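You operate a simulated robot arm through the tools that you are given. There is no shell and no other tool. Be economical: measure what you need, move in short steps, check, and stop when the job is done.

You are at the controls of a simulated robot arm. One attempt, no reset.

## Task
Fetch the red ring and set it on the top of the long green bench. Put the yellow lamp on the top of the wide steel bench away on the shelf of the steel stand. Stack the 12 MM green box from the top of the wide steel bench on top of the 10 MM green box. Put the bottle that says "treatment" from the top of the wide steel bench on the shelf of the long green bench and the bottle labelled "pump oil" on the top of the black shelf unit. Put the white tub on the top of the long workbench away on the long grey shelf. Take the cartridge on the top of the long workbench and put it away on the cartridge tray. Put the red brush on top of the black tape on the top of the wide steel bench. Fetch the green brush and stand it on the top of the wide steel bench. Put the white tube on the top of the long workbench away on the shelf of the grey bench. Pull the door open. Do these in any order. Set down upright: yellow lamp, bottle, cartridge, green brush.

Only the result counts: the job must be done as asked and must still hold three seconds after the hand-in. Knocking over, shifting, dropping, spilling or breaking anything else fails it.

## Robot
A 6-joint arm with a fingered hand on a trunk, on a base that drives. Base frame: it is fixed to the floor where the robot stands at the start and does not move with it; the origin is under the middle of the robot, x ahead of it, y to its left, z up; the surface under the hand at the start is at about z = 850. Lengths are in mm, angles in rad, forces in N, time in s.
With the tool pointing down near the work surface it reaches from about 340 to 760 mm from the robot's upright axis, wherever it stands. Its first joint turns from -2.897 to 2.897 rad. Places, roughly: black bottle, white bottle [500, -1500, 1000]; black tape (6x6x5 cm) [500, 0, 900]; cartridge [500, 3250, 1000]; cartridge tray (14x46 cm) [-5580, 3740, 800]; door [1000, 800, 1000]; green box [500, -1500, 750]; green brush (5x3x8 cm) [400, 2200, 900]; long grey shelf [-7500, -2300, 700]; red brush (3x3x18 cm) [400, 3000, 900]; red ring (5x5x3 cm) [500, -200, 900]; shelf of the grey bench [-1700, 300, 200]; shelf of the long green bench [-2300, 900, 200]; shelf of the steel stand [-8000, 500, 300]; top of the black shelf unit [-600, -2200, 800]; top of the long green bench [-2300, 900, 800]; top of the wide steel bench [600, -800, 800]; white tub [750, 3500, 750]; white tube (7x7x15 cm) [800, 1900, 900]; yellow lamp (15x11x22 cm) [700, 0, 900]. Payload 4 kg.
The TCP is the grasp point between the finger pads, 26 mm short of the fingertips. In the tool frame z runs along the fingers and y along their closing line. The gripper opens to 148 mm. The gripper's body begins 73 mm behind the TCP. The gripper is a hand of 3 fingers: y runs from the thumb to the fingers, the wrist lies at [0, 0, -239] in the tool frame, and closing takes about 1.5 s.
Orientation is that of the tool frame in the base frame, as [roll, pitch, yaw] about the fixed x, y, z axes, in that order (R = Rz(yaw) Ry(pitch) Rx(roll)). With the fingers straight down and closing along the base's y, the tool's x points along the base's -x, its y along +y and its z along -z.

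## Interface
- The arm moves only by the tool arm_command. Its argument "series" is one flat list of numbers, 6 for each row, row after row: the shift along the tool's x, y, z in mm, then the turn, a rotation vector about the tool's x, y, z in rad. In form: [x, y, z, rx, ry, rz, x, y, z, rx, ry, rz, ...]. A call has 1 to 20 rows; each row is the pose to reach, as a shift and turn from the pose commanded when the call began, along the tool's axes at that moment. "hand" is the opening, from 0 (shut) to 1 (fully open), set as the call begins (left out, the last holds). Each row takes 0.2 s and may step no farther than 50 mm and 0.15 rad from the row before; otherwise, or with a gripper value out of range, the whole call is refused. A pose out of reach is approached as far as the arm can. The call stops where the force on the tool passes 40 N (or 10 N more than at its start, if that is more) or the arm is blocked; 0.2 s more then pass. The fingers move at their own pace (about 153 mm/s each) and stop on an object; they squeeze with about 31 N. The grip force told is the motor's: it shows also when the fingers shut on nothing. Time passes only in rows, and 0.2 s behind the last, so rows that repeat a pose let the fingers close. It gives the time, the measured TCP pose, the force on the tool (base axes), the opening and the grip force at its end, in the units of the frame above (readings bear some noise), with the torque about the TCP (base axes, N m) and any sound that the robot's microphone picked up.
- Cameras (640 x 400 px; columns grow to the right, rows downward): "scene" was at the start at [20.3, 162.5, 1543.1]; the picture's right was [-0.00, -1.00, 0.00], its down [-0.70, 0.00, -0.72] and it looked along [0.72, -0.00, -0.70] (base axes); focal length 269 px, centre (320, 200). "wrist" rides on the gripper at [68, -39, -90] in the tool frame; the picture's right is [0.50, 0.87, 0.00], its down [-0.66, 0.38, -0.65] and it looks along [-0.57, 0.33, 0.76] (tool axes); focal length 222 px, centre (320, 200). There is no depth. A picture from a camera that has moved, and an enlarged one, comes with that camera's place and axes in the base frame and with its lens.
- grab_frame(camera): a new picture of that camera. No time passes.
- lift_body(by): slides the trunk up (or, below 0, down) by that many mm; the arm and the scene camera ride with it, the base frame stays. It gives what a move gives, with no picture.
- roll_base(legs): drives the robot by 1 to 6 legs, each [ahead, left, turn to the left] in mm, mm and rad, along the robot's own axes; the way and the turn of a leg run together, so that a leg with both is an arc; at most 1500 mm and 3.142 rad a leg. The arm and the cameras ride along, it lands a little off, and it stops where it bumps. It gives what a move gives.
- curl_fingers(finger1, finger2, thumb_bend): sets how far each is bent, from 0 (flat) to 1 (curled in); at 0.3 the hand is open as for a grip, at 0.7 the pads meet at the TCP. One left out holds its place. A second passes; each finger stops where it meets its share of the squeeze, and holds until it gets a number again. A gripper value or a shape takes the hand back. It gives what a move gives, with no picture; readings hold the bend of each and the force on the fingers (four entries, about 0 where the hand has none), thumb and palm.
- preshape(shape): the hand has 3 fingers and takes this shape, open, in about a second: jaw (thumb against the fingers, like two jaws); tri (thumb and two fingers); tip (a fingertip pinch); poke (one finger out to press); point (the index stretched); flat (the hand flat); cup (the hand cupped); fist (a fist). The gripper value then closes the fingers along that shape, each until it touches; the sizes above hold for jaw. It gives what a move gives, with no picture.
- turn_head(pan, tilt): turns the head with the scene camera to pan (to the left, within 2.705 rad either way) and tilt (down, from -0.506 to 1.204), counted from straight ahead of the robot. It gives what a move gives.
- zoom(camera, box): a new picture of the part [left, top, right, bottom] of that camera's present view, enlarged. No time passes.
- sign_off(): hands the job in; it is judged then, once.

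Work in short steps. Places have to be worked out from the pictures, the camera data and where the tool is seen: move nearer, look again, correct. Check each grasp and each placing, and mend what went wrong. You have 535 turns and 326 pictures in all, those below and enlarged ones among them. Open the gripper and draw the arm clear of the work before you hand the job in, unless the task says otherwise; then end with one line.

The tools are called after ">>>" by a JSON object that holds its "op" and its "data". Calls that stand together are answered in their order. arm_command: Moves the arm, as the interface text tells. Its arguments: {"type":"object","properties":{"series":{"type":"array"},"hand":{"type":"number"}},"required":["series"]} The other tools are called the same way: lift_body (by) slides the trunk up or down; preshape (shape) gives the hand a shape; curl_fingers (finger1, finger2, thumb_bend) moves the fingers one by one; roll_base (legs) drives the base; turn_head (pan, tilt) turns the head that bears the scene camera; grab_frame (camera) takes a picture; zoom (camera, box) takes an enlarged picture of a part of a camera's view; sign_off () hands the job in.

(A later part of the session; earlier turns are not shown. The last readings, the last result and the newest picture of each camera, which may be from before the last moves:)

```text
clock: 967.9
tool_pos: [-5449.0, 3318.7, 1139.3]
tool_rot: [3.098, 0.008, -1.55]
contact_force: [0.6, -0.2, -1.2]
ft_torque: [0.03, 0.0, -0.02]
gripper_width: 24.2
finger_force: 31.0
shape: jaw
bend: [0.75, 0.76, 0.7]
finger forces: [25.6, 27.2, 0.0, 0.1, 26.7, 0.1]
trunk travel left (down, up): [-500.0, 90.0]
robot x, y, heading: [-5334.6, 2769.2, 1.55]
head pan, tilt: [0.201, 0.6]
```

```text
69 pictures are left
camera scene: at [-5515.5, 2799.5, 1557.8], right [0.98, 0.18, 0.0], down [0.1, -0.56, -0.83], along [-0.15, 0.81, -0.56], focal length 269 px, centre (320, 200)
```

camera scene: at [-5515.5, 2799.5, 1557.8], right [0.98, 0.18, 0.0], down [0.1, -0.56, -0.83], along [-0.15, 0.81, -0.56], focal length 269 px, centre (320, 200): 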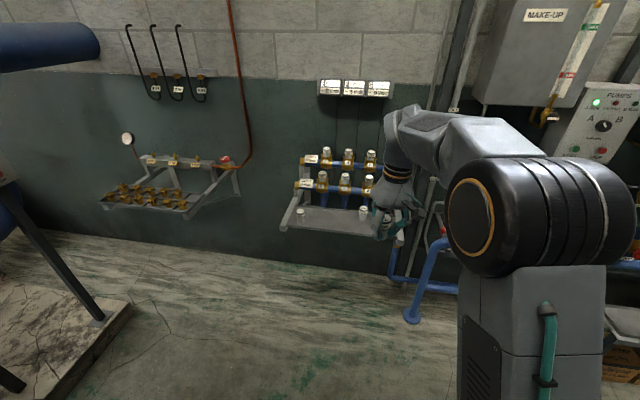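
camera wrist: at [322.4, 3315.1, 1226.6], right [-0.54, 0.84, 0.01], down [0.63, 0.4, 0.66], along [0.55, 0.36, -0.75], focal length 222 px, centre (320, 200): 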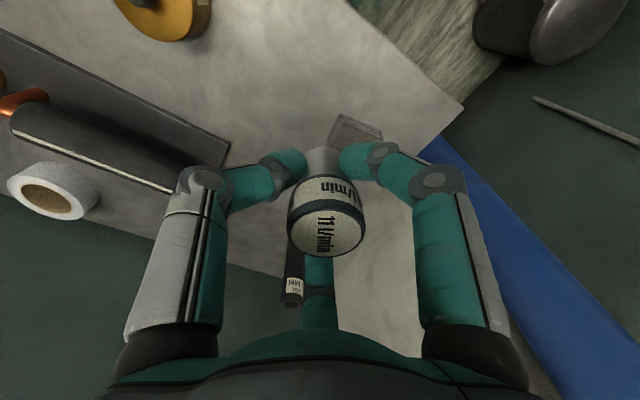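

I zoom on the tray.

>>> {"op": "zoom", "data": {"camera": "scene", "box": [270, 130, 430, 250]}}

```text
3.33 times, centred on (350, 190) of scene
camera zoom: at [-5515.5, 2799.5, 1557.8], right [0.98, 0.18, 0.0], down [0.1, -0.56, -0.83], along [-0.15, 0.81, -0.56], focal length 897 px, centre (220, 233)
```

zoom: 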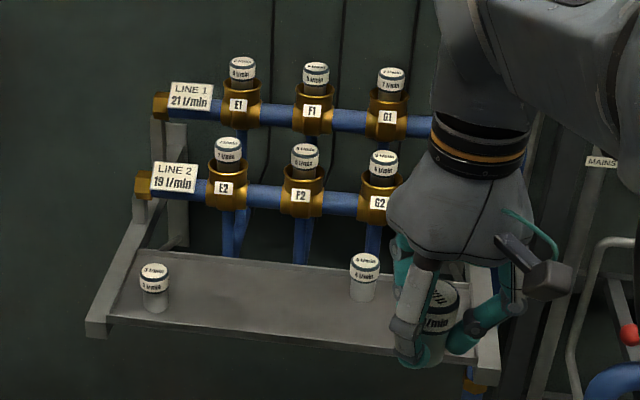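

Tray surface ≈z 863, y 3610–3749; I'll use the middle gap at ≈(-5622,3658). I drive left 175 and forward 300, then look.

>>> {"op": "roll_base", "data": {"legs": [[0, 180, 0.02], [300, 0, 0]]}}

>>> {"op": "turn_head", "data": {"pan": 0.0, "tilt": 0.7}}

>>> {"op": "grab_frame", "data": {"camera": "scene"}}

>>> {"op": "grab_frame", "data": {"camera": "wrist"}}

```text
clock: 971.0
tool_pos: [-5641.7, 3613.5, 1137.4]
tool_rot: [3.097, 0.007, -1.528]
contact_force: [0.4, -0.9, -1.0]
ft_torque: [0.0, -0.02, 0.0]
gripper_width: 24.4
finger_force: 30.3
shape: jaw
bend: [0.75, 0.76, 0.7]
finger forces: [25.5, 27.1, 0.0, 0.1, 26.8, 0.1]
trunk travel left (down, up): [-500.0, 90.0]
robot x, y, heading: [-5512.8, 3063.7, 1.578]
head pan, tilt: [0.201, 0.6]
```

```text
clock: 971.7
tool_pos: [-5640.1, 3613.8, 1140.3]
tool_rot: [3.098, 0.007, -1.526]
contact_force: [-0.9, 0.1, 0.3]
ft_torque: [0.0, 0.0, -0.02]
gripper_width: 24.6
finger_force: 31.2
shape: jaw
bend: [0.75, 0.76, 0.7]
finger forces: [25.5, 27.2, 0.0, 0.0, 26.8, 0.0]
trunk travel left (down, up): [-500.0, 90.0]
robot x, y, heading: [-5513.1, 3065.8, 1.571]
head pan, tilt: [0.0, 0.7]
```

```text
67 pictures are left
camera scene: at [-5677.3, 3090.8, 1549.2], right [1.0, 0.0, 0.0], down [0.0, -0.64, -0.77], along [0.0, 0.77, -0.64], focal length 269 px, centre (320, 200)
```

scene: 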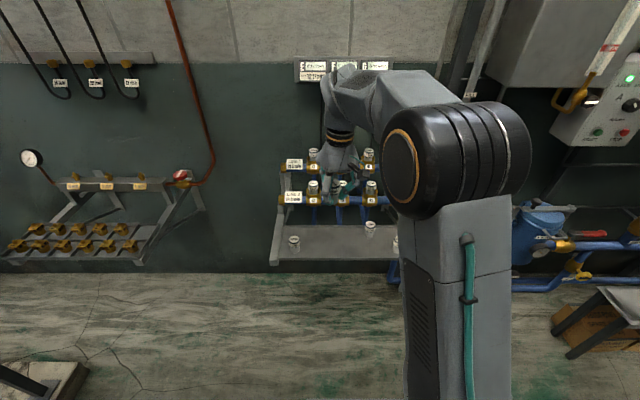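

```text
66 pictures are left
camera wrist: at [-5594.7, 3547.0, 1226.1], right [-0.84, -0.54, 0.03], down [-0.38, 0.63, 0.67], along [-0.38, 0.56, -0.74], focal length 222 px, centre (320, 200)
```

wrist: 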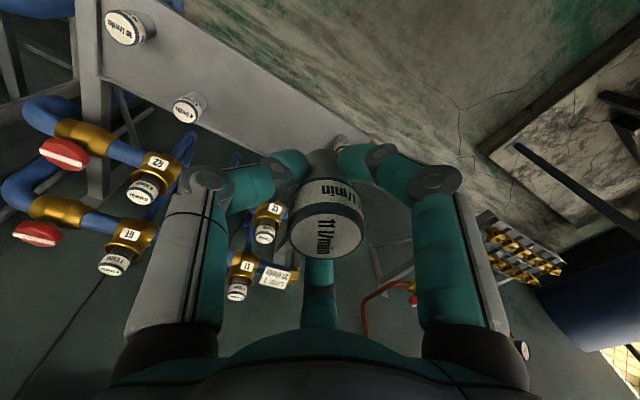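

Neighbouring cartridges are at x≈-5728 and -5510, so I aim for (-5620,3660). I correct tilt, move over and descend to z≈918.

>>> {"op": "arm_command", "data": {"series": [-22, -11, 0, 0.033, 0, 0, -45, -22, 0, 0.033, 0, 0, -45, -22, 45, 0.033, 0, 0, -45, -22, 90, 0.033, 0, 0, -45, -22, 135, 0.033, 0, 0, -45, -22, 180, 0.033, 0, 0, -45, -22, 218, 0.033, 0, 0]}}

>>> {"op": "grab_frame", "data": {"camera": "wrist"}}

>>> {"op": "zoom", "data": {"camera": "scene", "box": [250, 150, 410, 270]}}

```text
clock: 973.3
tool_pos: [-5632.3, 3662.0, 919.9]
tool_rot: [3.132, 0.007, -1.526]
contact_force: [0.0, 0.0, -2.4]
ft_torque: [-0.01, 0.01, 0.02]
gripper_width: 24.3
finger_force: 31.3
shape: jaw
bend: [0.75, 0.76, 0.7]
finger forces: [25.6, 27.4, 0.1, 0.0, 26.2, 0.1]
trunk travel left (down, up): [-500.0, 90.0]
robot x, y, heading: [-5512.2, 3062.4, 1.574]
head pan, tilt: [0.0, 0.7]
```

```text
65 pictures are left
camera wrist: at [-5589.2, 3595.3, 1008.0], right [-0.84, -0.54, 0.01], down [-0.4, 0.63, 0.66], along [-0.36, 0.56, -0.75], focal length 222 px, centre (320, 200)
```

wrist: 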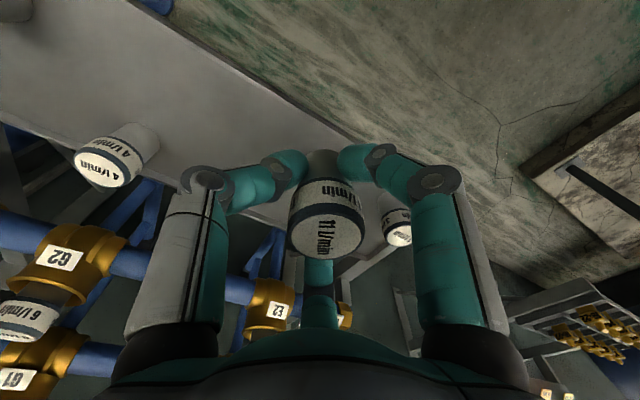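

```text
3.33 times, centred on (330, 210) of scene
camera zoom: at [-5677.3, 3091.0, 1549.2], right [1.0, 0.0, 0.0], down [0.0, -0.64, -0.76], along [0.0, 0.76, -0.64], focal length 897 px, centre (287, 167)
```

zoom: 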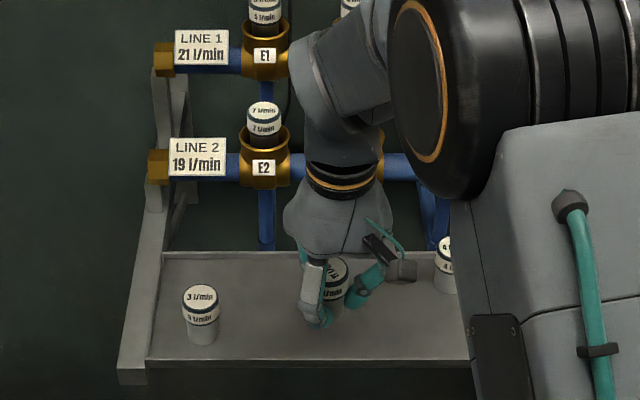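

Positioned between neighbours. Step down to contact.

>>> {"op": "arm_command", "data": {"series": [0, 0, 8, 0, 0, 0, 0, 0, 14, 0, 0, 0]}}

>>> {"op": "arm_command", "data": {"series": [0, 0, 5, 0, 0, 0, 0, 0, 5, 0, 0, 0]}}

>>> {"op": "arm_command", "data": {"series": [0, 0, 5, 0, 0, 0, 0, 0, 5, 0, 0, 0]}}

>>> {"op": "arm_command", "data": {"series": [0, 0, 5, 0, 0, 0, 0, 0, 5, 0, 0, 0]}}

```text
clock: 973.9
tool_pos: [-5631.9, 3661.1, 907.5]
tool_rot: [3.132, 0.008, -1.528]
contact_force: [-0.3, -0.4, -0.9]
ft_torque: [-0.01, -0.02, 0.04]
gripper_width: 24.4
finger_force: 31.1
shape: jaw
bend: [0.75, 0.76, 0.7]
finger forces: [25.6, 27.5, 0.1, 0.0, 26.2, 0.0]
trunk travel left (down, up): [-500.0, 90.0]
robot x, y, heading: [-5512.6, 3064.9, 1.578]
head pan, tilt: [0.0, 0.7]
```

```text
clock: 974.5
tool_pos: [-5630.4, 3660.5, 903.8]
tool_rot: [3.132, 0.008, -1.528]
contact_force: [0.0, 0.2, -0.9]
ft_torque: [-0.01, -0.03, 0.0]
gripper_width: 24.1
finger_force: 31.8
shape: jaw
bend: [0.75, 0.76, 0.7]
finger forces: [25.6, 27.4, 0.0, 0.1, 26.2, 0.1]
trunk travel left (down, up): [-500.0, 90.0]
robot x, y, heading: [-5513.8, 3067.6, 1.58]
head pan, tilt: [0.0, 0.7]
```

```text
clock: 975.1
tool_pos: [-5631.2, 3660.0, 897.7]
tool_rot: [3.131, 0.007, -1.528]
contact_force: [-0.3, 0.8, -0.5]
ft_torque: [0.0, -0.02, -0.02]
gripper_width: 24.4
finger_force: 31.3
shape: jaw
bend: [0.75, 0.76, 0.7]
finger forces: [25.7, 27.5, 0.1, 0.0, 26.2, 0.0]
trunk travel left (down, up): [-500.0, 90.0]
robot x, y, heading: [-5514.6, 3060.4, 1.571]
head pan, tilt: [0.0, 0.7]
```

```text
clock: 975.7
tool_pos: [-5630.9, 3659.7, 891.5]
tool_rot: [3.131, 0.007, -1.527]
contact_force: [-0.8, -0.2, -1.2]
ft_torque: [0.04, -0.01, 0.02]
gripper_width: 24.4
finger_force: 30.9
shape: jaw
bend: [0.75, 0.76, 0.7]
finger forces: [25.7, 27.4, 0.0, 0.0, 26.3, 0.0]
trunk travel left (down, up): [-500.0, 90.0]
robot x, y, heading: [-5514.6, 3058.8, 1.571]
head pan, tilt: [0.0, 0.7]
```

Not yet; continue.

>>> {"op": "arm_command", "data": {"series": [0, 0, 6, 0, 0, 0, 0, 0, 6, 0, 0, 0]}}

>>> {"op": "arm_command", "data": {"series": [0, 0, 6, 0, 0, 0, 0, 0, 6, 0, 0, 0]}}

>>> {"op": "arm_command", "data": {"series": [0, 0, 6, 0, 0, 0, 0, 0, 6, 0, 0, 0]}}

>>> {"op": "arm_command", "data": {"series": [0, 0, 5, 0, 0, 0, 0, 0, 5, 0, 0, 0]}}

```text
clock: 976.3
tool_pos: [-5631.3, 3659.9, 886.3]
tool_rot: [3.131, 0.006, -1.528]
contact_force: [-0.1, 1.0, -0.5]
ft_torque: [-0.01, -0.02, 0.01]
gripper_width: 24.2
finger_force: 30.8
shape: jaw
bend: [0.75, 0.76, 0.7]
finger forces: [25.6, 27.4, 0.0, 0.1, 26.1, 0.0]
trunk travel left (down, up): [-500.0, 90.0]
robot x, y, heading: [-5515.6, 3064.9, 1.572]
head pan, tilt: [0.0, 0.7]
```

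```text
clock: 976.9
tool_pos: [-5631.3, 3661.3, 879.2]
tool_rot: [3.132, 0.007, -1.528]
contact_force: [-0.4, 1.0, -1.3]
ft_torque: [0.01, 0.0, -0.02]
gripper_width: 24.0
finger_force: 30.7
shape: jaw
bend: [0.75, 0.76, 0.7]
finger forces: [25.7, 27.4, 0.0, 0.1, 26.3, 0.1]
trunk travel left (down, up): [-500.0, 90.0]
robot x, y, heading: [-5511.5, 3062.1, 1.573]
head pan, tilt: [0.0, 0.7]
```

```text
clock: 977.5
tool_pos: [-5631.8, 3661.4, 872.5]
tool_rot: [3.131, 0.007, -1.528]
contact_force: [-0.5, -0.5, -0.5]
ft_torque: [0.04, -0.01, 0.01]
gripper_width: 24.4
finger_force: 30.8
shape: jaw
bend: [0.75, 0.76, 0.7]
finger forces: [25.8, 27.5, 0.0, 0.0, 26.2, 0.0]
trunk travel left (down, up): [-500.0, 90.0]
robot x, y, heading: [-5517.7, 3064.2, 1.572]
head pan, tilt: [0.0, 0.7]
```

```text
clock: 978.1
tool_pos: [-5632.2, 3660.3, 870.4]
tool_rot: [3.132, 0.006, -1.527]
contact_force: [0.0, -0.1, -0.5]
ft_torque: [0.0, -0.01, -0.01]
gripper_width: 23.9
finger_force: 31.3
shape: jaw
bend: [0.75, 0.76, 0.7]
finger forces: [25.8, 27.5, 0.0, 0.0, 26.3, 0.0]
trunk travel left (down, up): [-500.0, 90.0]
robot x, y, heading: [-5513.0, 3066.1, 1.573]
head pan, tilt: [0.0, 0.7]
```

Still no contact; I check with a picture whether it is well over the tray.

>>> {"op": "zoom", "data": {"camera": "scene", "box": [250, 180, 410, 280]}}

>>> {"op": "grab_frame", "data": {"camera": "wrist"}}

```text
4.00 times, centred on (330, 230) of scene
camera zoom: at [-5677.3, 3090.9, 1549.2], right [1.0, 0.0, 0.0], down [0.0, -0.64, -0.76], along [0.0, 0.76, -0.64], focal length 1076 px, centre (280, 80)
```

zoom: 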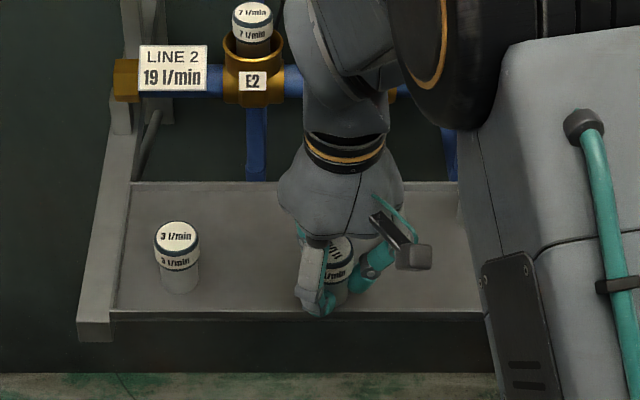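

```text
62 pictures are left
camera wrist: at [-5587.7, 3594.3, 957.1], right [-0.84, -0.54, 0.01], down [-0.4, 0.63, 0.66], along [-0.36, 0.56, -0.75], focal length 222 px, centre (320, 200)
```

wrist: 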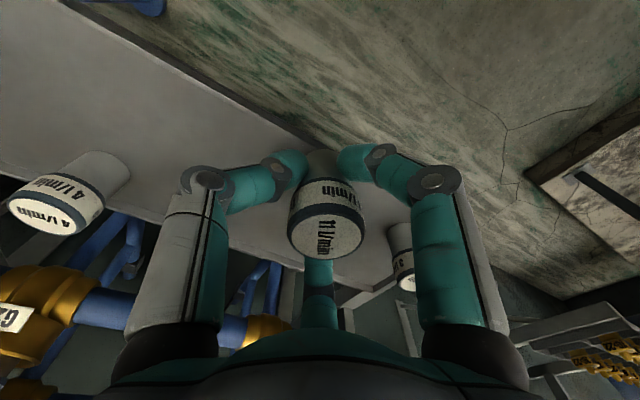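

It's near the front edge; I shift 40 mm further in, then lower.

>>> {"op": "arm_command", "data": {"series": [-20, 0, 0, 0, 0, 0, -40, 1, 0, 0, 0, 0, -40, 1, 0, 0, 0, 0]}}

>>> {"op": "arm_command", "data": {"series": [0, 0, 5, 0, 0, 0, 0, 0, 5, 0, 0, 0]}}

>>> {"op": "arm_command", "data": {"series": [0, 0, 5, 0, 0, 0, 0, 0, 5, 0, 0, 0]}}

>>> {"op": "arm_command", "data": {"series": [0, 0, 4, 0, 0, 0, 0, 0, 4, 0, 0, 0]}}

```text
clock: 978.9
tool_pos: [-5634.7, 3701.3, 869.9]
tool_rot: [3.132, 0.008, -1.527]
contact_force: [0.2, -0.1, -1.1]
ft_torque: [0.01, -0.02, 0.02]
gripper_width: 24.3
finger_force: 30.5
shape: jaw
bend: [0.75, 0.76, 0.7]
finger forces: [25.6, 27.4, 0.0, 0.0, 26.2, 0.0]
trunk travel left (down, up): [-500.0, 90.0]
robot x, y, heading: [-5517.9, 3063.4, 1.574]
head pan, tilt: [0.0, 0.7]
```

```text
clock: 979.5
tool_pos: [-5634.5, 3701.0, 865.5]
tool_rot: [3.131, 0.007, -1.527]
contact_force: [-0.3, 0.0, -1.0]
ft_torque: [0.01, -0.01, 0.01]
gripper_width: 23.9
finger_force: 31.4
shape: jaw
bend: [0.75, 0.76, 0.7]
finger forces: [25.7, 27.5, 0.0, 0.0, 26.1, 0.0]
trunk travel left (down, up): [-500.0, 90.0]
robot x, y, heading: [-5516.9, 3064.5, 1.569]
head pan, tilt: [0.0, 0.7]
```

```text
clock: 980.1
tool_pos: [-5634.7, 3701.4, 859.9]
tool_rot: [3.132, 0.008, -1.527]
contact_force: [0.8, -0.7, -0.5]
ft_torque: [0.0, -0.02, 0.01]
gripper_width: 24.2
finger_force: 30.8
shape: jaw
bend: [0.75, 0.76, 0.7]
finger forces: [25.6, 27.5, 0.0, 0.1, 26.0, 0.0]
trunk travel left (down, up): [-500.0, 90.0]
robot x, y, heading: [-5512.0, 3063.5, 1.572]
head pan, tilt: [0.0, 0.7]
```

```text
clock: 980.7
tool_pos: [-5633.9, 3700.3, 855.8]
tool_rot: [3.131, 0.007, -1.528]
contact_force: [-0.1, -0.3, -2.7]
ft_torque: [0.0, -0.03, 0.0]
gripper_width: 24.4
finger_force: 31.2
shape: jaw
bend: [0.75, 0.76, 0.7]
finger forces: [25.7, 27.4, 0.0, 0.0, 26.1, 0.1]
trunk travel left (down, up): [-500.0, 90.0]
robot x, y, heading: [-5513.2, 3067.0, 1.571]
head pan, tilt: [0.0, 0.7]
```

Continue lowering.

>>> {"op": "arm_command", "data": {"series": [0, 0, 5, 0, 0, 0, 0, 0, 5, 0, 0, 0]}}

>>> {"op": "arm_command", "data": {"series": [0, 0, 5, 0, 0, 0, 0, 0, 5, 0, 0, 0]}}

>>> {"op": "arm_command", "data": {"series": [0, 0, 4, 0, 0, 0, 0, 0, 4, 0, 0, 0]}}

>>> {"op": "zoom", "data": {"camera": "scene", "box": [250, 180, 410, 280]}}

```text
clock: 981.3
tool_pos: [-5634.2, 3701.3, 850.6]
tool_rot: [3.132, 0.006, -1.527]
contact_force: [0.0, -0.1, -2.8]
ft_torque: [-0.01, -0.03, 0.02]
gripper_width: 24.3
finger_force: 31.3
shape: jaw
bend: [0.75, 0.76, 0.7]
finger forces: [25.6, 27.5, 0.0, 0.0, 26.1, 0.1]
trunk travel left (down, up): [-500.0, 90.0]
robot x, y, heading: [-5513.9, 3062.1, 1.573]
head pan, tilt: [0.0, 0.7]
```

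```text
clock: 981.9
tool_pos: [-5634.7, 3700.9, 845.2]
tool_rot: [3.131, 0.007, -1.528]
contact_force: [-1.2, 0.2, -1.1]
ft_torque: [-0.01, -0.01, 0.0]
gripper_width: 24.4
finger_force: 30.8
shape: jaw
bend: [0.75, 0.76, 0.7]
finger forces: [25.7, 27.5, 0.0, 0.1, 26.0, 0.0]
trunk travel left (down, up): [-500.0, 90.0]
robot x, y, heading: [-5513.7, 3061.4, 1.575]
head pan, tilt: [0.0, 0.7]
```

```text
clock: 982.5
tool_pos: [-5634.9, 3702.0, 841.9]
tool_rot: [3.132, 0.007, -1.527]
contact_force: [0.2, 0.7, -1.5]
ft_torque: [0.04, -0.02, 0.0]
gripper_width: 24.1
finger_force: 30.9
shape: jaw
bend: [0.75, 0.76, 0.7]
finger forces: [25.6, 27.5, 0.0, 0.0, 26.0, 0.0]
trunk travel left (down, up): [-500.0, 90.0]
robot x, y, heading: [-5515.6, 3065.1, 1.573]
head pan, tilt: [0.0, 0.7]
```

```text
4.00 times, centred on (330, 230) of scene
camera zoom: at [-5677.3, 3090.9, 1549.2], right [1.0, 0.0, 0.0], down [0.0, -0.64, -0.76], along [0.0, 0.76, -0.64], focal length 1076 px, centre (280, 80)
```

zoom: 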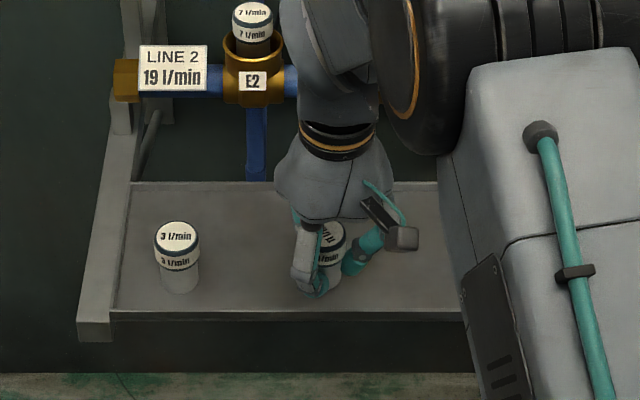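

Looks nearly down (tray ≈800). Small steps.

>>> {"op": "arm_command", "data": {"series": [0, 0, 3, 0, 0, 0, 0, 0, 3, 0, 0, 0]}}

>>> {"op": "arm_command", "data": {"series": [0, 0, 3, 0, 0, 0, 0, 0, 3, 0, 0, 0]}}

>>> {"op": "arm_command", "data": {"series": [0, 0, 2, 0, 0, 0, 0, 0, 2, 0, 0, 0]}}

```text
clock: 983.1
tool_pos: [-5634.1, 3702.0, 838.5]
tool_rot: [3.132, 0.008, -1.527]
contact_force: [-0.1, 1.3, -0.8]
ft_torque: [0.02, -0.03, 0.0]
gripper_width: 24.1
finger_force: 31.3
shape: jaw
bend: [0.75, 0.76, 0.7]
finger forces: [25.6, 27.5, 0.0, 0.1, 26.1, 0.1]
trunk travel left (down, up): [-500.0, 90.0]
robot x, y, heading: [-5510.2, 3065.1, 1.574]
head pan, tilt: [0.0, 0.7]
```

```text
clock: 983.7
tool_pos: [-5633.8, 3701.0, 835.6]
tool_rot: [3.131, 0.007, -1.527]
contact_force: [-0.1, 0.0, -0.4]
ft_torque: [-0.01, 0.04, -0.03]
gripper_width: 24.0
finger_force: 31.0
shape: jaw
bend: [0.75, 0.76, 0.7]
finger forces: [25.7, 27.6, 0.1, 0.0, 26.3, 0.1]
trunk travel left (down, up): [-500.0, 90.0]
robot x, y, heading: [-5516.2, 3064.1, 1.573]
head pan, tilt: [0.0, 0.7]
```

```text
clock: 984.3
tool_pos: [-5635.1, 3701.0, 835.2]
tool_rot: [3.13, 0.009, -1.526]
contact_force: [1.1, 0.8, 8.3]
ft_torque: [0.03, 0.0, -0.01]
gripper_width: 24.1
finger_force: 31.0
shape: jaw
bend: [0.76, 0.76, 0.69]
finger forces: [27.3, 29.1, 0.0, 0.0, 28.4, 0.1]
trunk travel left (down, up): [-500.0, 90.0]
robot x, y, heading: [-5512.2, 3065.3, 1.571]
head pan, tilt: [0.0, 0.7]
```

Contact. Release gently and rise.

>>> {"op": "arm_command", "data": {"series": [0, 0, 0, 0, 0, 0, 0, 0, 0, 0, 0, 0, 0, 0, 0, 0, 0, 0], "hand": 0.45}}

>>> {"op": "arm_command", "data": {"series": [0, 0, -15, 0, 0, 0, 0, 0, -40, 0, 0, 0, 0, 0, -75, 0, 0, 0, 0, 0, -115, 0, 0, 0, 0, 0, -160, 0, 0, 0, 0, 0, -205, 0, 0, 0, 0, 0, -250, 0, 0, 0, 0, 0, -290, 0, 0, 0]}}

>>> {"op": "zoom", "data": {"camera": "scene", "box": [250, 180, 410, 280]}}

```text
clock: 985.1
tool_pos: [-5633.6, 3700.6, 834.5]
tool_rot: [3.132, 0.006, -1.528]
contact_force: [-0.1, 2.1, 2.1]
ft_torque: [0.02, 0.03, -0.03]
gripper_width: 64.1
finger_force: 0.0
shape: jaw
bend: [0.78, 0.39, 0.7]
finger forces: [3.3, 0.1, 0.0, 0.0, 0.0, 0.0]
trunk travel left (down, up): [-500.0, 90.0]
robot x, y, heading: [-5519.7, 3068.1, 1.574]
head pan, tilt: [0.0, 0.7]
```

```text
clock: 986.9
tool_pos: [-5629.4, 3697.5, 1124.4]
tool_rot: [3.131, 0.007, -1.529]
contact_force: [0.6, -0.3, 0.4]
ft_torque: [0.0, -0.01, 0.01]
gripper_width: 66.2
finger_force: 0.0
shape: jaw
bend: [0.39, 0.39, 0.7]
finger forces: [0.0, 0.0, 0.0, 0.1, 0.0, 0.0]
trunk travel left (down, up): [-500.0, 90.0]
robot x, y, heading: [-5515.9, 3061.5, 1.574]
head pan, tilt: [0.0, 0.7]
```

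```text
4.00 times, centred on (330, 230) of scene
camera zoom: at [-5677.2, 3090.6, 1549.1], right [1.0, 0.0, 0.0], down [0.0, -0.64, -0.76], along [0.0, 0.76, -0.64], focal length 1076 px, centre (280, 80)
```

zoom: 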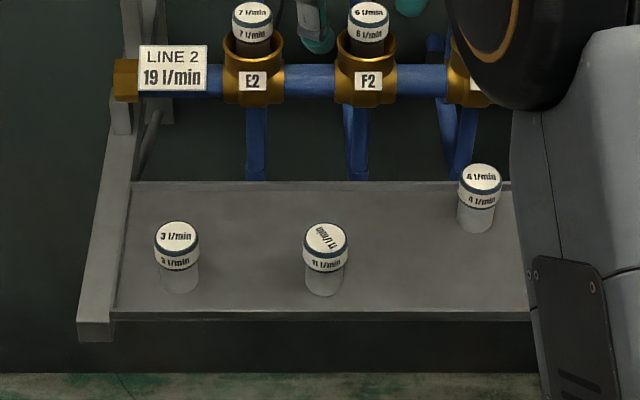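

Cartridge is placed. Finally the door: I drive back east along the corridor.

>>> {"op": "roll_base", "data": {"legs": [[-260, 0, 0], [0, 0, -1.574], [1500, 0, 0], [1500, 0, 0], [1500, 0, 0]]}}

>>> {"op": "roll_base", "data": {"legs": [[700, 0, 0]]}}

```text
clock: 1013.5
tool_pos: [-425.1, 2984.4, 1124.6]
tool_rot: [3.132, 0.008, -3.059]
contact_force: [-0.4, 1.1, 0.5]
ft_torque: [-0.01, -0.03, 0.01]
gripper_width: 66.1
finger_force: 0.0
shape: jaw
bend: [0.39, 0.39, 0.7]
finger forces: [0.0, 0.0, 0.0, 0.0, 0.0, 0.0]
trunk travel left (down, up): [-500.0, 90.0]
robot x, y, heading: [-1053.6, 2841.3, 0.045]
head pan, tilt: [0.0, 0.7]
```

```text
clock: 1017.4
tool_pos: [276.8, 3015.1, 1126.1]
tool_rot: [3.13, 0.008, -3.055]
contact_force: [-0.8, 0.3, -0.8]
ft_torque: [-0.03, 0.0, 0.01]
gripper_width: 66.3
finger_force: 0.1
shape: jaw
bend: [0.39, 0.39, 0.7]
finger forces: [0.0, 0.0, 0.1, 0.0, 0.1, 0.0]
trunk travel left (down, up): [-500.0, 90.0]
robot x, y, heading: [-357.2, 2872.5, 0.043]
head pan, tilt: [0.0, 0.7]
```

Now south to y≈480 and look at the door.

>>> {"op": "roll_base", "data": {"legs": [[0, -1200, -0.043], [0, -1190, 0]]}}

>>> {"op": "turn_head", "data": {"pan": 0.2, "tilt": 0.25}}

>>> {"op": "grab_frame", "data": {"camera": "scene"}}

```text
clock: 1028.9
tool_pos: [325.0, 669.4, 1130.2]
tool_rot: [3.132, 0.015, -3.063]
contact_force: [0.1, -0.6, -0.1]
ft_torque: [0.0, 0.05, -0.01]
gripper_width: 66.4
finger_force: 0.0
shape: jaw
bend: [0.39, 0.39, 0.7]
finger forces: [0.0, 0.1, 0.0, 0.1, 0.0, 0.0]
trunk travel left (down, up): [-500.0, 90.0]
robot x, y, heading: [-291.0, 531.1, 0.044]
head pan, tilt: [0.0, 0.7]
```

```text
clock: 1029.8
tool_pos: [324.4, 670.7, 1129.9]
tool_rot: [3.132, 0.016, -3.063]
contact_force: [0.2, 0.4, 0.5]
ft_torque: [0.01, -0.03, -0.01]
gripper_width: 66.2
finger_force: 0.0
shape: jaw
bend: [0.39, 0.39, 0.7]
finger forces: [0.0, 0.0, 0.0, 0.1, 0.1, 0.0]
trunk travel left (down, up): [-500.0, 90.0]
robot x, y, heading: [-290.9, 531.3, 0.039]
head pan, tilt: [0.201, 0.25]
```

```text
59 pictures are left
camera scene: at [-270.0, 714.4, 1589.9], right [0.24, -0.97, 0.0], down [-0.24, -0.06, -0.97], along [0.94, 0.23, -0.25], focal length 269 px, centre (320, 200)
```

scene: 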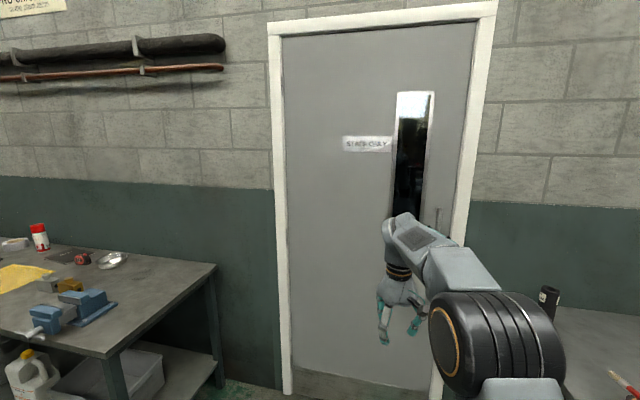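

Handle bar is at ≈(945,484), z 911–1267; hinge ≈(1034,1232). I'll lower the trunk 400 and raise the arm so the tool can point horizontally at z≈1090.

>>> {"op": "lift_body", "data": {"by": -400}}

>>> {"op": "arm_command", "data": {"series": [0, -18, -40, 0, 0, 0.02, 0, -36, -80, 0, 0, 0.04, 0, -54, -120, 0, 0, 0.06, 0, -72, -160, 0, 0, 0.079, 0, -90, -200, 0, 0, 0.079, 0, -108, -240, 0, 0, 0.079, 0, -126, -280, 0, 0, 0.079, 0, -144, -320, 0, 0, 0.079, 0, -162, -360, 0, 0, 0.079, 0, -180, -370, 0, 0, 0.079], "hand": 0.7}}

>>> {"op": "arm_command", "data": {"series": [0, 0, 0, 0, -0.143, 0, 0, 0, 0, 0, -0.286, 0, 0, 0, 0, 0, -0.428, 0, 0, 0, 0, 0, -0.571, 0, 0, 0, 0, 0, -0.714, 0, 0, 0, 0, 0, -0.857, 0, 0, 0, 0, 0, -1.0, 0, 0, 0, 0, 0, -1.142, 0, 0, 0, 0, 0, -1.285, 0, 0, 0, 0, 0, -1.428, 0, 0, 0, 0, 0, -1.571, 0]}}

>>> {"op": "grab_frame", "data": {"camera": "scene"}}

```text
clock: 1033.6
tool_pos: [325.4, 670.9, 729.7]
tool_rot: [3.131, 0.016, -3.063]
contact_force: [0.2, 0.3, -0.8]
ft_torque: [0.01, 0.02, 0.01]
gripper_width: 66.6
finger_force: 0.1
shape: jaw
bend: [0.39, 0.39, 0.7]
finger forces: [0.1, 0.1, 0.1, 0.1, 0.0, 0.1]
trunk travel left (down, up): [-100.0, 490.0]
robot x, y, heading: [-295.1, 537.5, 0.039]
head pan, tilt: [0.201, 0.25]
```

```text
clock: 1035.8
tool_pos: [248.4, 498.1, 938.4]
tool_rot: [3.131, 0.017, 3.14]
contact_force: [0.0, -0.5, -0.3]
ft_torque: [-0.01, 0.01, -0.02]
gripper_width: 103.5
finger_force: 0.0
shape: jaw
bend: [0.28, 0.28, 0.74]
finger forces: [0.0, 0.0, 0.1, 0.1, 0.0, 0.1]
out of reach, approached as far as the arm can: row 4, 5, 6, 7, 8, 9, 10
trunk travel left (down, up): [-100.0, 490.0]
robot x, y, heading: [-292.0, 532.1, 0.035]
head pan, tilt: [0.201, 0.25]
```

```text
clock: 1038.2
tool_pos: [242.3, 479.4, 951.0]
tool_rot: [-3.09, 1.305, 3.084]
contact_force: [1.1, 1.0, 0.1]
ft_torque: [0.01, 0.0, -0.03]
gripper_width: 103.5
finger_force: 0.0
shape: jaw
bend: [0.28, 0.28, 0.74]
finger forces: [0.0, 0.1, 0.1, 0.0, 0.0, 0.0]
out of reach, approached as far as the arm can: row 9, 10, 11
trunk travel left (down, up): [-100.0, 490.0]
robot x, y, heading: [-293.3, 530.8, 0.041]
head pan, tilt: [0.201, 0.25]
```

```text
58 pictures are left
camera scene: at [-270.2, 714.4, 1190.0], right [0.24, -0.97, 0.0], down [-0.24, -0.06, -0.97], along [0.94, 0.23, -0.25], focal length 269 px, centre (320, 200)
```

scene: 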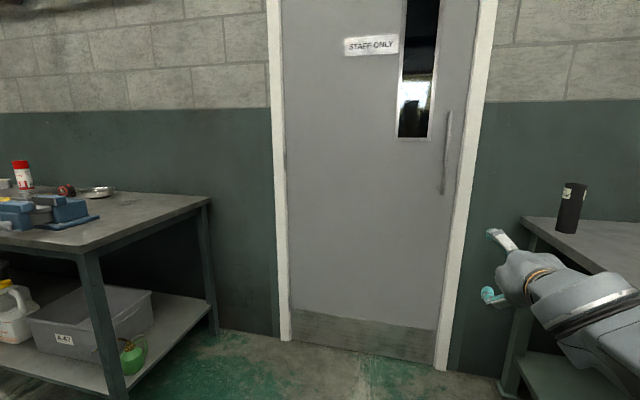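

Great view: handle bar at ≈(937,479), z 936–1272. The tool is 15° below horizontal, good enough. I raise the trunk 125, straighten the base, and drive up to ~130 mm before the bar.

>>> {"op": "lift_body", "data": {"by": 125}}

>>> {"op": "roll_base", "data": {"legs": [[0, 21, -0.04], [560, 0, 0]]}}

>>> {"op": "grab_frame", "data": {"camera": "wrist"}}

>>> {"op": "grab_frame", "data": {"camera": "scene"}}

```text
clock: 1039.8
tool_pos: [243.1, 480.2, 1076.9]
tool_rot: [-3.088, 1.306, 3.084]
contact_force: [0.5, 0.0, 0.4]
ft_torque: [0.01, -0.01, 0.04]
gripper_width: 103.3
finger_force: 0.1
shape: jaw
bend: [0.28, 0.28, 0.74]
finger forces: [0.0, 0.0, 0.0, 0.0, 0.1, 0.0]
trunk travel left (down, up): [-225.0, 365.0]
robot x, y, heading: [-296.0, 530.8, 0.035]
head pan, tilt: [0.201, 0.25]
```

```text
clock: 1043.3
tool_pos: [794.9, 477.5, 1075.7]
tool_rot: [-3.089, 1.305, 3.043]
contact_force: [0.0, -0.5, 0.1]
ft_torque: [-0.03, -0.07, 0.02]
gripper_width: 103.2
finger_force: 0.1
shape: jaw
bend: [0.28, 0.28, 0.74]
finger forces: [0.1, 0.0, 0.0, 0.0, 0.0, 0.0]
trunk travel left (down, up): [-225.0, 365.0]
robot x, y, heading: [263.3, 552.7, -0.003]
head pan, tilt: [0.201, 0.25]
```

```text
57 pictures are left
camera wrist: at [685.3, 453.4, 1033.9], right [0.0, 0.87, -0.49], down [-0.4, 0.45, 0.8], along [0.92, 0.2, 0.34], focal length 222 px, centre (320, 200)
```

wrist: 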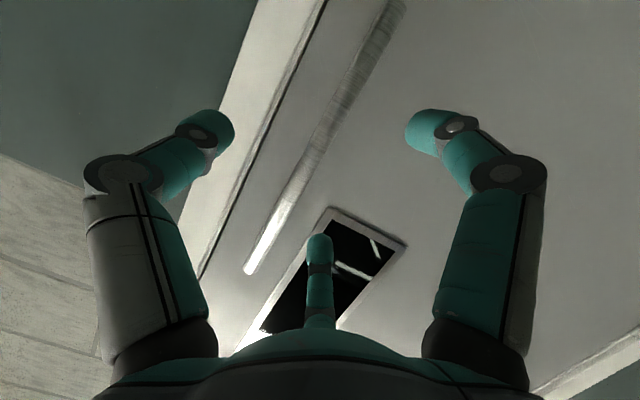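

```text
56 pictures are left
camera scene: at [291.7, 732.7, 1315.0], right [0.2, -0.98, 0.0], down [-0.24, -0.05, -0.97], along [0.95, 0.19, -0.25], focal length 269 px, centre (320, 200)
```

scene: 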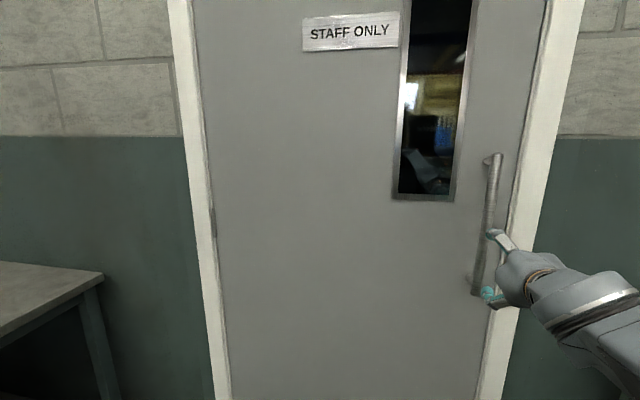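

Bar is aligned laterally. I advance 70 by driving and check the depth.

>>> {"op": "roll_base", "data": {"legs": [[70, 0, 0]]}}

>>> {"op": "grab_frame", "data": {"camera": "wrist"}}

```text
clock: 1044.3
tool_pos: [865.4, 475.9, 1075.8]
tool_rot: [-3.089, 1.306, 3.041]
contact_force: [0.2, 0.0, -0.3]
ft_torque: [0.0, -0.01, -0.01]
gripper_width: 103.3
finger_force: 0.0
shape: jaw
bend: [0.28, 0.28, 0.74]
finger forces: [0.0, 0.0, 0.1, 0.1, 0.0, 0.1]
trunk travel left (down, up): [-225.0, 365.0]
robot x, y, heading: [333.2, 550.5, -0.004]
head pan, tilt: [0.201, 0.25]
```

```text
55 pictures are left
camera wrist: at [756.7, 453.3, 1033.9], right [0.0, 0.87, -0.49], down [-0.4, 0.45, 0.8], along [0.92, 0.2, 0.34], focal length 222 px, centre (320, 200)
```

wrist: 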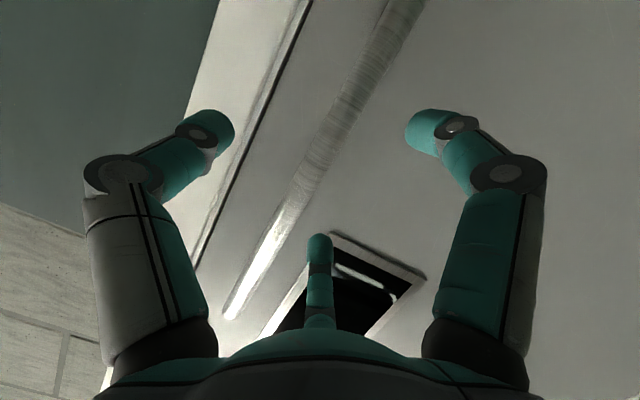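

Advance 50 more and check.

>>> {"op": "roll_base", "data": {"legs": [[45, 0, 0]]}}

>>> {"op": "grab_frame", "data": {"camera": "wrist"}}

>>> {"op": "zoom", "data": {"camera": "scene", "box": [440, 140, 600, 320]}}

```text
clock: 1045.2
tool_pos: [909.5, 476.1, 1076.6]
tool_rot: [-3.091, 1.306, 3.042]
contact_force: [0.2, -0.6, -0.2]
ft_torque: [0.01, -0.01, 0.0]
gripper_width: 103.1
finger_force: 0.1
shape: jaw
bend: [0.28, 0.28, 0.74]
finger forces: [0.1, 0.0, 0.0, 0.1, 0.0, 0.1]
trunk travel left (down, up): [-225.0, 365.0]
robot x, y, heading: [377.6, 553.0, -0.006]
head pan, tilt: [0.201, 0.25]
```

```text
54 pictures are left
camera wrist: at [801.9, 453.0, 1033.9], right [0.0, 0.87, -0.49], down [-0.4, 0.45, 0.8], along [0.92, 0.2, 0.34], focal length 222 px, centre (320, 200)
```

wrist: 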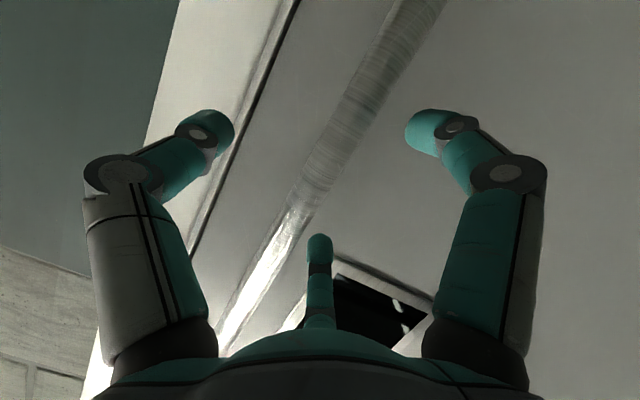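

```text
2.22 times, centred on (520, 230) of scene
camera zoom: at [408.2, 732.3, 1315.0], right [0.2, -0.98, 0.0], down [-0.24, -0.05, -0.97], along [0.95, 0.19, -0.25], focal length 598 px, centre (-124, 133)
```

zoom: 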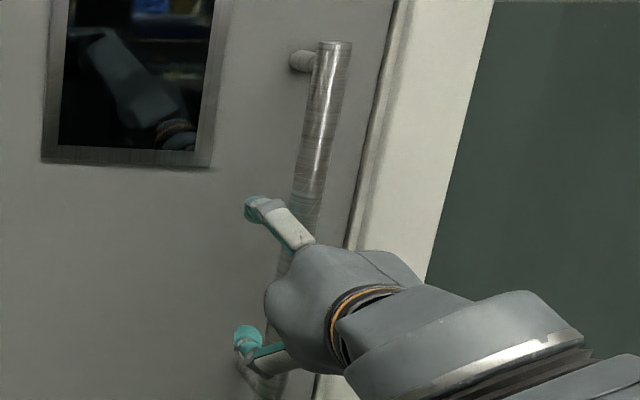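

Bar is at ≈(945,471), 22 mm thick. I advance 33 mm and close.

>>> {"op": "roll_base", "data": {"legs": [[34, -4, 0]]}}

>>> {"op": "arm_command", "data": {"series": [0, 0, 0, 0, 0, 0, 0, 0, 0, 0, 0, 0, 0, 0, 0, 0, 0, 0, 0, 0, 0, 0, 0, 0, 0, 0, 0, 0, 0, 0, 0, 0, 0, 0, 0, 0, 0, 0, 0, 0, 0, 0], "hand": 0}}

>>> {"op": "grab_frame", "data": {"camera": "wrist"}}

```text
clock: 1046.1
tool_pos: [942.8, 472.2, 1077.0]
tool_rot: [-3.088, 1.307, 3.043]
contact_force: [-12.9, 2.4, 1.2]
ft_torque: [-0.04, -0.61, 0.37]
gripper_width: 101.6
finger_force: 0.1
shape: jaw
bend: [0.28, 0.27, 0.74]
finger forces: [0.1, 13.2, 0.0, 0.1, 0.0, 0.1]
trunk travel left (down, up): [-225.0, 365.0]
robot x, y, heading: [413.4, 548.6, -0.003]
head pan, tilt: [0.201, 0.25]
```

```text
clock: 1047.7
tool_pos: [944.4, 469.6, 1076.6]
tool_rot: [-3.094, 1.306, 3.037]
contact_force: [-0.1, -14.6, -3.2]
ft_torque: [-0.01, -0.02, 0.02]
gripper_width: 2.4
finger_force: 31.6
shape: jaw
bend: [0.72, 0.83, 0.62]
finger forces: [6.5, 0.8, 0.1, 0.0, 18.9, 0.0]
trunk travel left (down, up): [-225.0, 365.0]
robot x, y, heading: [408.4, 549.9, -0.002]
head pan, tilt: [0.201, 0.25]
```

```text
52 pictures are left
camera wrist: at [835.9, 447.1, 1033.6], right [0.0, 0.87, -0.49], down [-0.4, 0.45, 0.8], along [0.92, 0.2, 0.34], focal length 222 px, centre (320, 200)
```

wrist: 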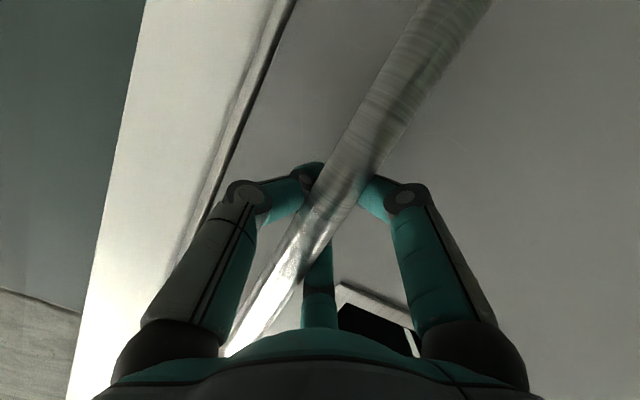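

The hand encloses the bar. I pull along the door's arc about the hinge in a small first leg (θ≈0.08).

>>> {"op": "roll_base", "data": {"legs": [[-54, 47, -0.08]]}}

>>> {"op": "grab_frame", "data": {"camera": "scene"}}

```text
clock: 1048.7
tool_pos: [884.2, 481.3, 1075.5]
tool_rot: [-3.095, 1.305, 2.962]
contact_force: [-2.0, -5.6, 1.4]
ft_torque: [0.01, 0.05, 0.16]
gripper_width: 0.2
finger_force: 30.4
shape: jaw
bend: [0.73, 0.84, 0.62]
finger forces: [0.0, 0.0, 0.1, 0.1, 6.3, 0.0]
trunk travel left (down, up): [-225.0, 365.0]
robot x, y, heading: [357.9, 596.4, -0.08]
head pan, tilt: [0.201, 0.25]
```

```text
51 pictures are left
camera scene: at [402.7, 774.6, 1315.2], right [0.12, -0.99, 0.0], down [-0.24, -0.03, -0.97], along [0.96, 0.11, -0.25], focal length 269 px, centre (320, 200)
```

scene: 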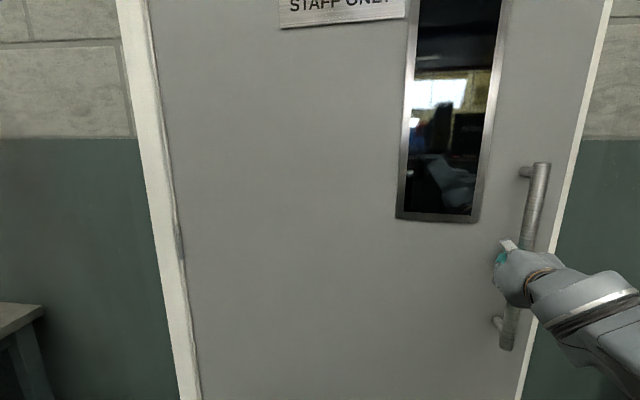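

The door is coming along with little force. Continue the arc.

>>> {"op": "roll_base", "data": {"legs": [[-136, 118, -0.2]]}}

>>> {"op": "grab_frame", "data": {"camera": "scene"}}

```text
clock: 1050.2
tool_pos: [740.2, 514.4, 1075.9]
tool_rot: [-3.095, 1.306, 2.758]
contact_force: [-2.0, -6.8, -1.0]
ft_torque: [0.05, -0.03, 0.1]
gripper_width: 0.1
finger_force: 31.1
shape: jaw
bend: [0.73, 0.84, 0.62]
finger forces: [0.0, 0.0, 0.1, 0.1, 6.4, 0.0]
trunk travel left (down, up): [-225.0, 365.0]
robot x, y, heading: [251.3, 734.0, -0.282]
head pan, tilt: [0.201, 0.25]
```

```text
50 pictures are left
camera scene: at [327.3, 899.6, 1315.1], right [-0.08, -1.0, 0.0], down [-0.25, 0.02, -0.97], along [0.97, -0.08, -0.25], focal length 269 px, centre (320, 200)
```

scene: 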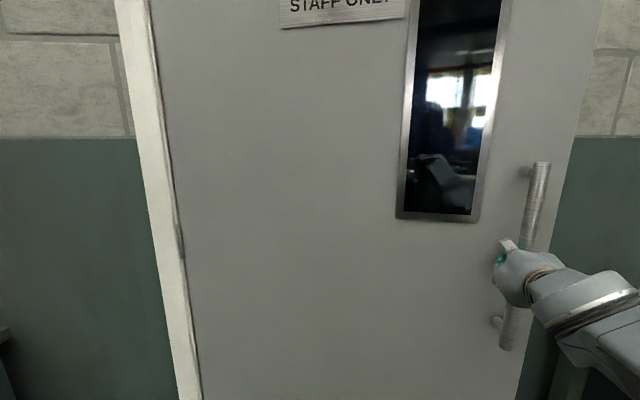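

The door follows rigidly. Continue in two more legs (θ 0.3 + 0.25).

>>> {"op": "roll_base", "data": {"legs": [[-204, 177, -0.3], [-170, 148, -0.25]]}}

>>> {"op": "grab_frame", "data": {"camera": "scene"}}

```text
clock: 1053.5
tool_pos: [410.1, 761.5, 1076.5]
tool_rot: [-3.1, 1.305, 2.197]
contact_force: [-23.8, -16.7, -2.0]
ft_torque: [0.05, -0.11, 0.53]
gripper_width: 0.0
finger_force: 31.1
shape: jaw
bend: [0.73, 0.84, 0.76]
finger forces: [0.1, 0.0, 0.1, 0.0, 23.0, 0.0]
trunk travel left (down, up): [-225.0, 365.0]
robot x, y, heading: [107.9, 1206.7, -0.839]
head pan, tilt: [0.201, 0.25]
```

```text
49 pictures are left
camera scene: at [260.6, 1304.0, 1315.5], right [-0.6, -0.8, 0.0], down [-0.2, 0.15, -0.97], along [0.78, -0.58, -0.25], focal length 269 px, centre (320, 200)
```

scene: 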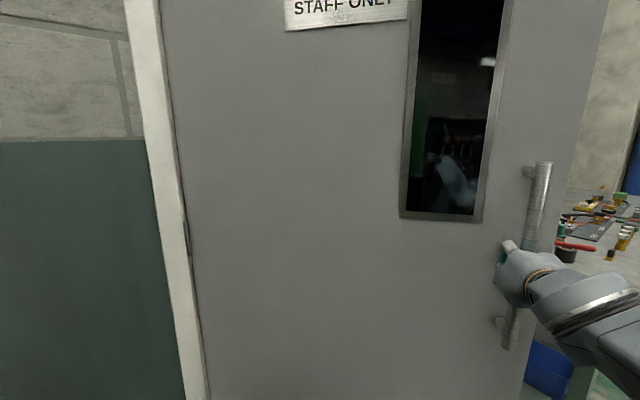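

~47° open; a side load of ~29 N builds, so I reduce the leftward component for the next leg.

>>> {"op": "roll_base", "data": {"legs": [[-100, 68, -0.15]]}}

```text
clock: 1055.2
tool_pos: [343.1, 847.4, 1075.4]
tool_rot: [-3.083, 1.303, 2.079]
contact_force: [14.0, 6.6, 1.7]
ft_torque: [-0.31, 0.72, -0.42]
gripper_width: 0.0
finger_force: 30.6
shape: jaw
bend: [0.73, 0.85, 0.63]
finger forces: [0.1, 15.3, 0.0, 0.0, 0.0, 0.0]
trunk travel left (down, up): [-225.0, 365.0]
robot x, y, heading: [102.9, 1330.6, -0.986]
head pan, tilt: [0.201, 0.25]
stopped in leg 1: the force on the tool passed its limit at 41 N (the readings are from after the stop); the commanded pose is now the measured one
```

≈56° open; stopped on a side-force spike. One more gentle leg (θ 0.1) with the balanced ratio.

>>> {"op": "roll_base", "data": {"legs": [[-66, 66, -0.1]]}}

>>> {"op": "turn_head", "data": {"pan": 0.1, "tilt": 0.3}}

>>> {"op": "grab_frame", "data": {"camera": "scene"}}

```text
clock: 1056.4
tool_pos: [314.1, 915.1, 1076.9]
tool_rot: [-3.089, 1.303, 1.969]
contact_force: [-0.2, 0.3, -0.1]
ft_torque: [-0.08, 0.04, -0.01]
gripper_width: 0.2
finger_force: 31.2
shape: jaw
bend: [0.73, 0.84, 0.63]
finger forces: [0.0, 1.1, 0.0, 0.0, 0.0, 0.0]
trunk travel left (down, up): [-225.0, 365.0]
robot x, y, heading: [125.7, 1420.2, -1.085]
head pan, tilt: [0.201, 0.25]
```

```text
clock: 1057.0
tool_pos: [315.9, 914.6, 1076.3]
tool_rot: [-3.088, 1.304, 1.968]
contact_force: [-0.1, 1.1, -0.2]
ft_torque: [-0.06, 0.03, -0.05]
gripper_width: 0.0
finger_force: 31.0
shape: jaw
bend: [0.73, 0.84, 0.63]
finger forces: [0.0, 1.0, 0.0, 0.0, 0.0, 0.0]
trunk travel left (down, up): [-225.0, 365.0]
robot x, y, heading: [125.6, 1420.7, -1.081]
head pan, tilt: [0.099, 0.3]
```

```text
48 pictures are left
camera scene: at [291.2, 1471.3, 1310.3], right [-0.83, -0.55, 0.0], down [-0.16, 0.25, -0.96], along [0.53, -0.8, -0.3], focal length 269 px, centre (320, 200)
```

scene: 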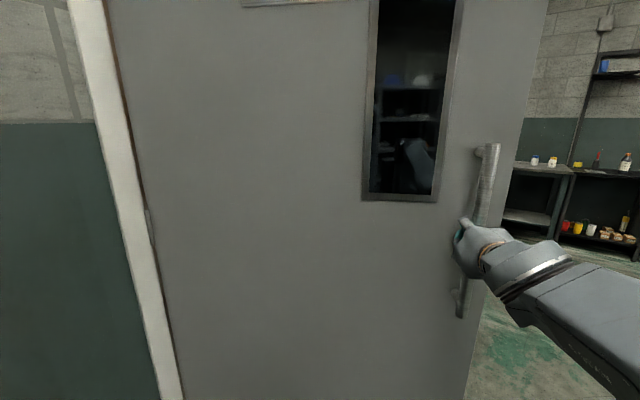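

Door is ≈61° open and force-free. I open the hand and withdraw along the tool axis.

>>> {"op": "arm_command", "data": {"series": [0, 0, 0, 0, 0, 0, 0, 0, 0, 0, 0, 0, 0, 0, 0, 0, 0, 0, 0, 0, 0, 0, 0, 0, 0, 0, 0, 0, 0, 0], "hand": 0.75}}

>>> {"op": "grab_frame", "data": {"camera": "wrist"}}

```text
clock: 1058.2
tool_pos: [314.2, 914.0, 1076.5]
tool_rot: [-3.091, 1.305, 1.968]
contact_force: [0.3, -0.4, -0.4]
ft_torque: [0.01, 0.02, 0.0]
gripper_width: 110.9
finger_force: 0.1
shape: jaw
bend: [0.27, 0.27, 0.55]
finger forces: [0.1, 0.0, 0.1, 0.1, 0.0, 0.0]
trunk travel left (down, up): [-225.0, 365.0]
robot x, y, heading: [127.5, 1420.5, -1.084]
head pan, tilt: [0.099, 0.3]
```

```text
47 pictures are left
camera wrist: at [242.2, 1000.2, 1033.6], right [0.76, 0.42, -0.49], down [0.21, 0.56, 0.8], along [0.61, -0.71, 0.34], focal length 222 px, centre (320, 200)
```

wrist: 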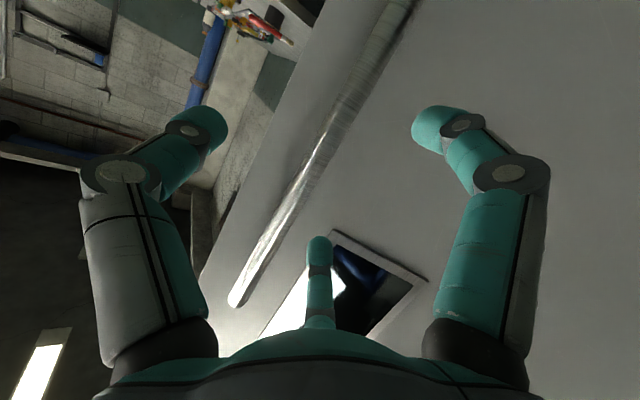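

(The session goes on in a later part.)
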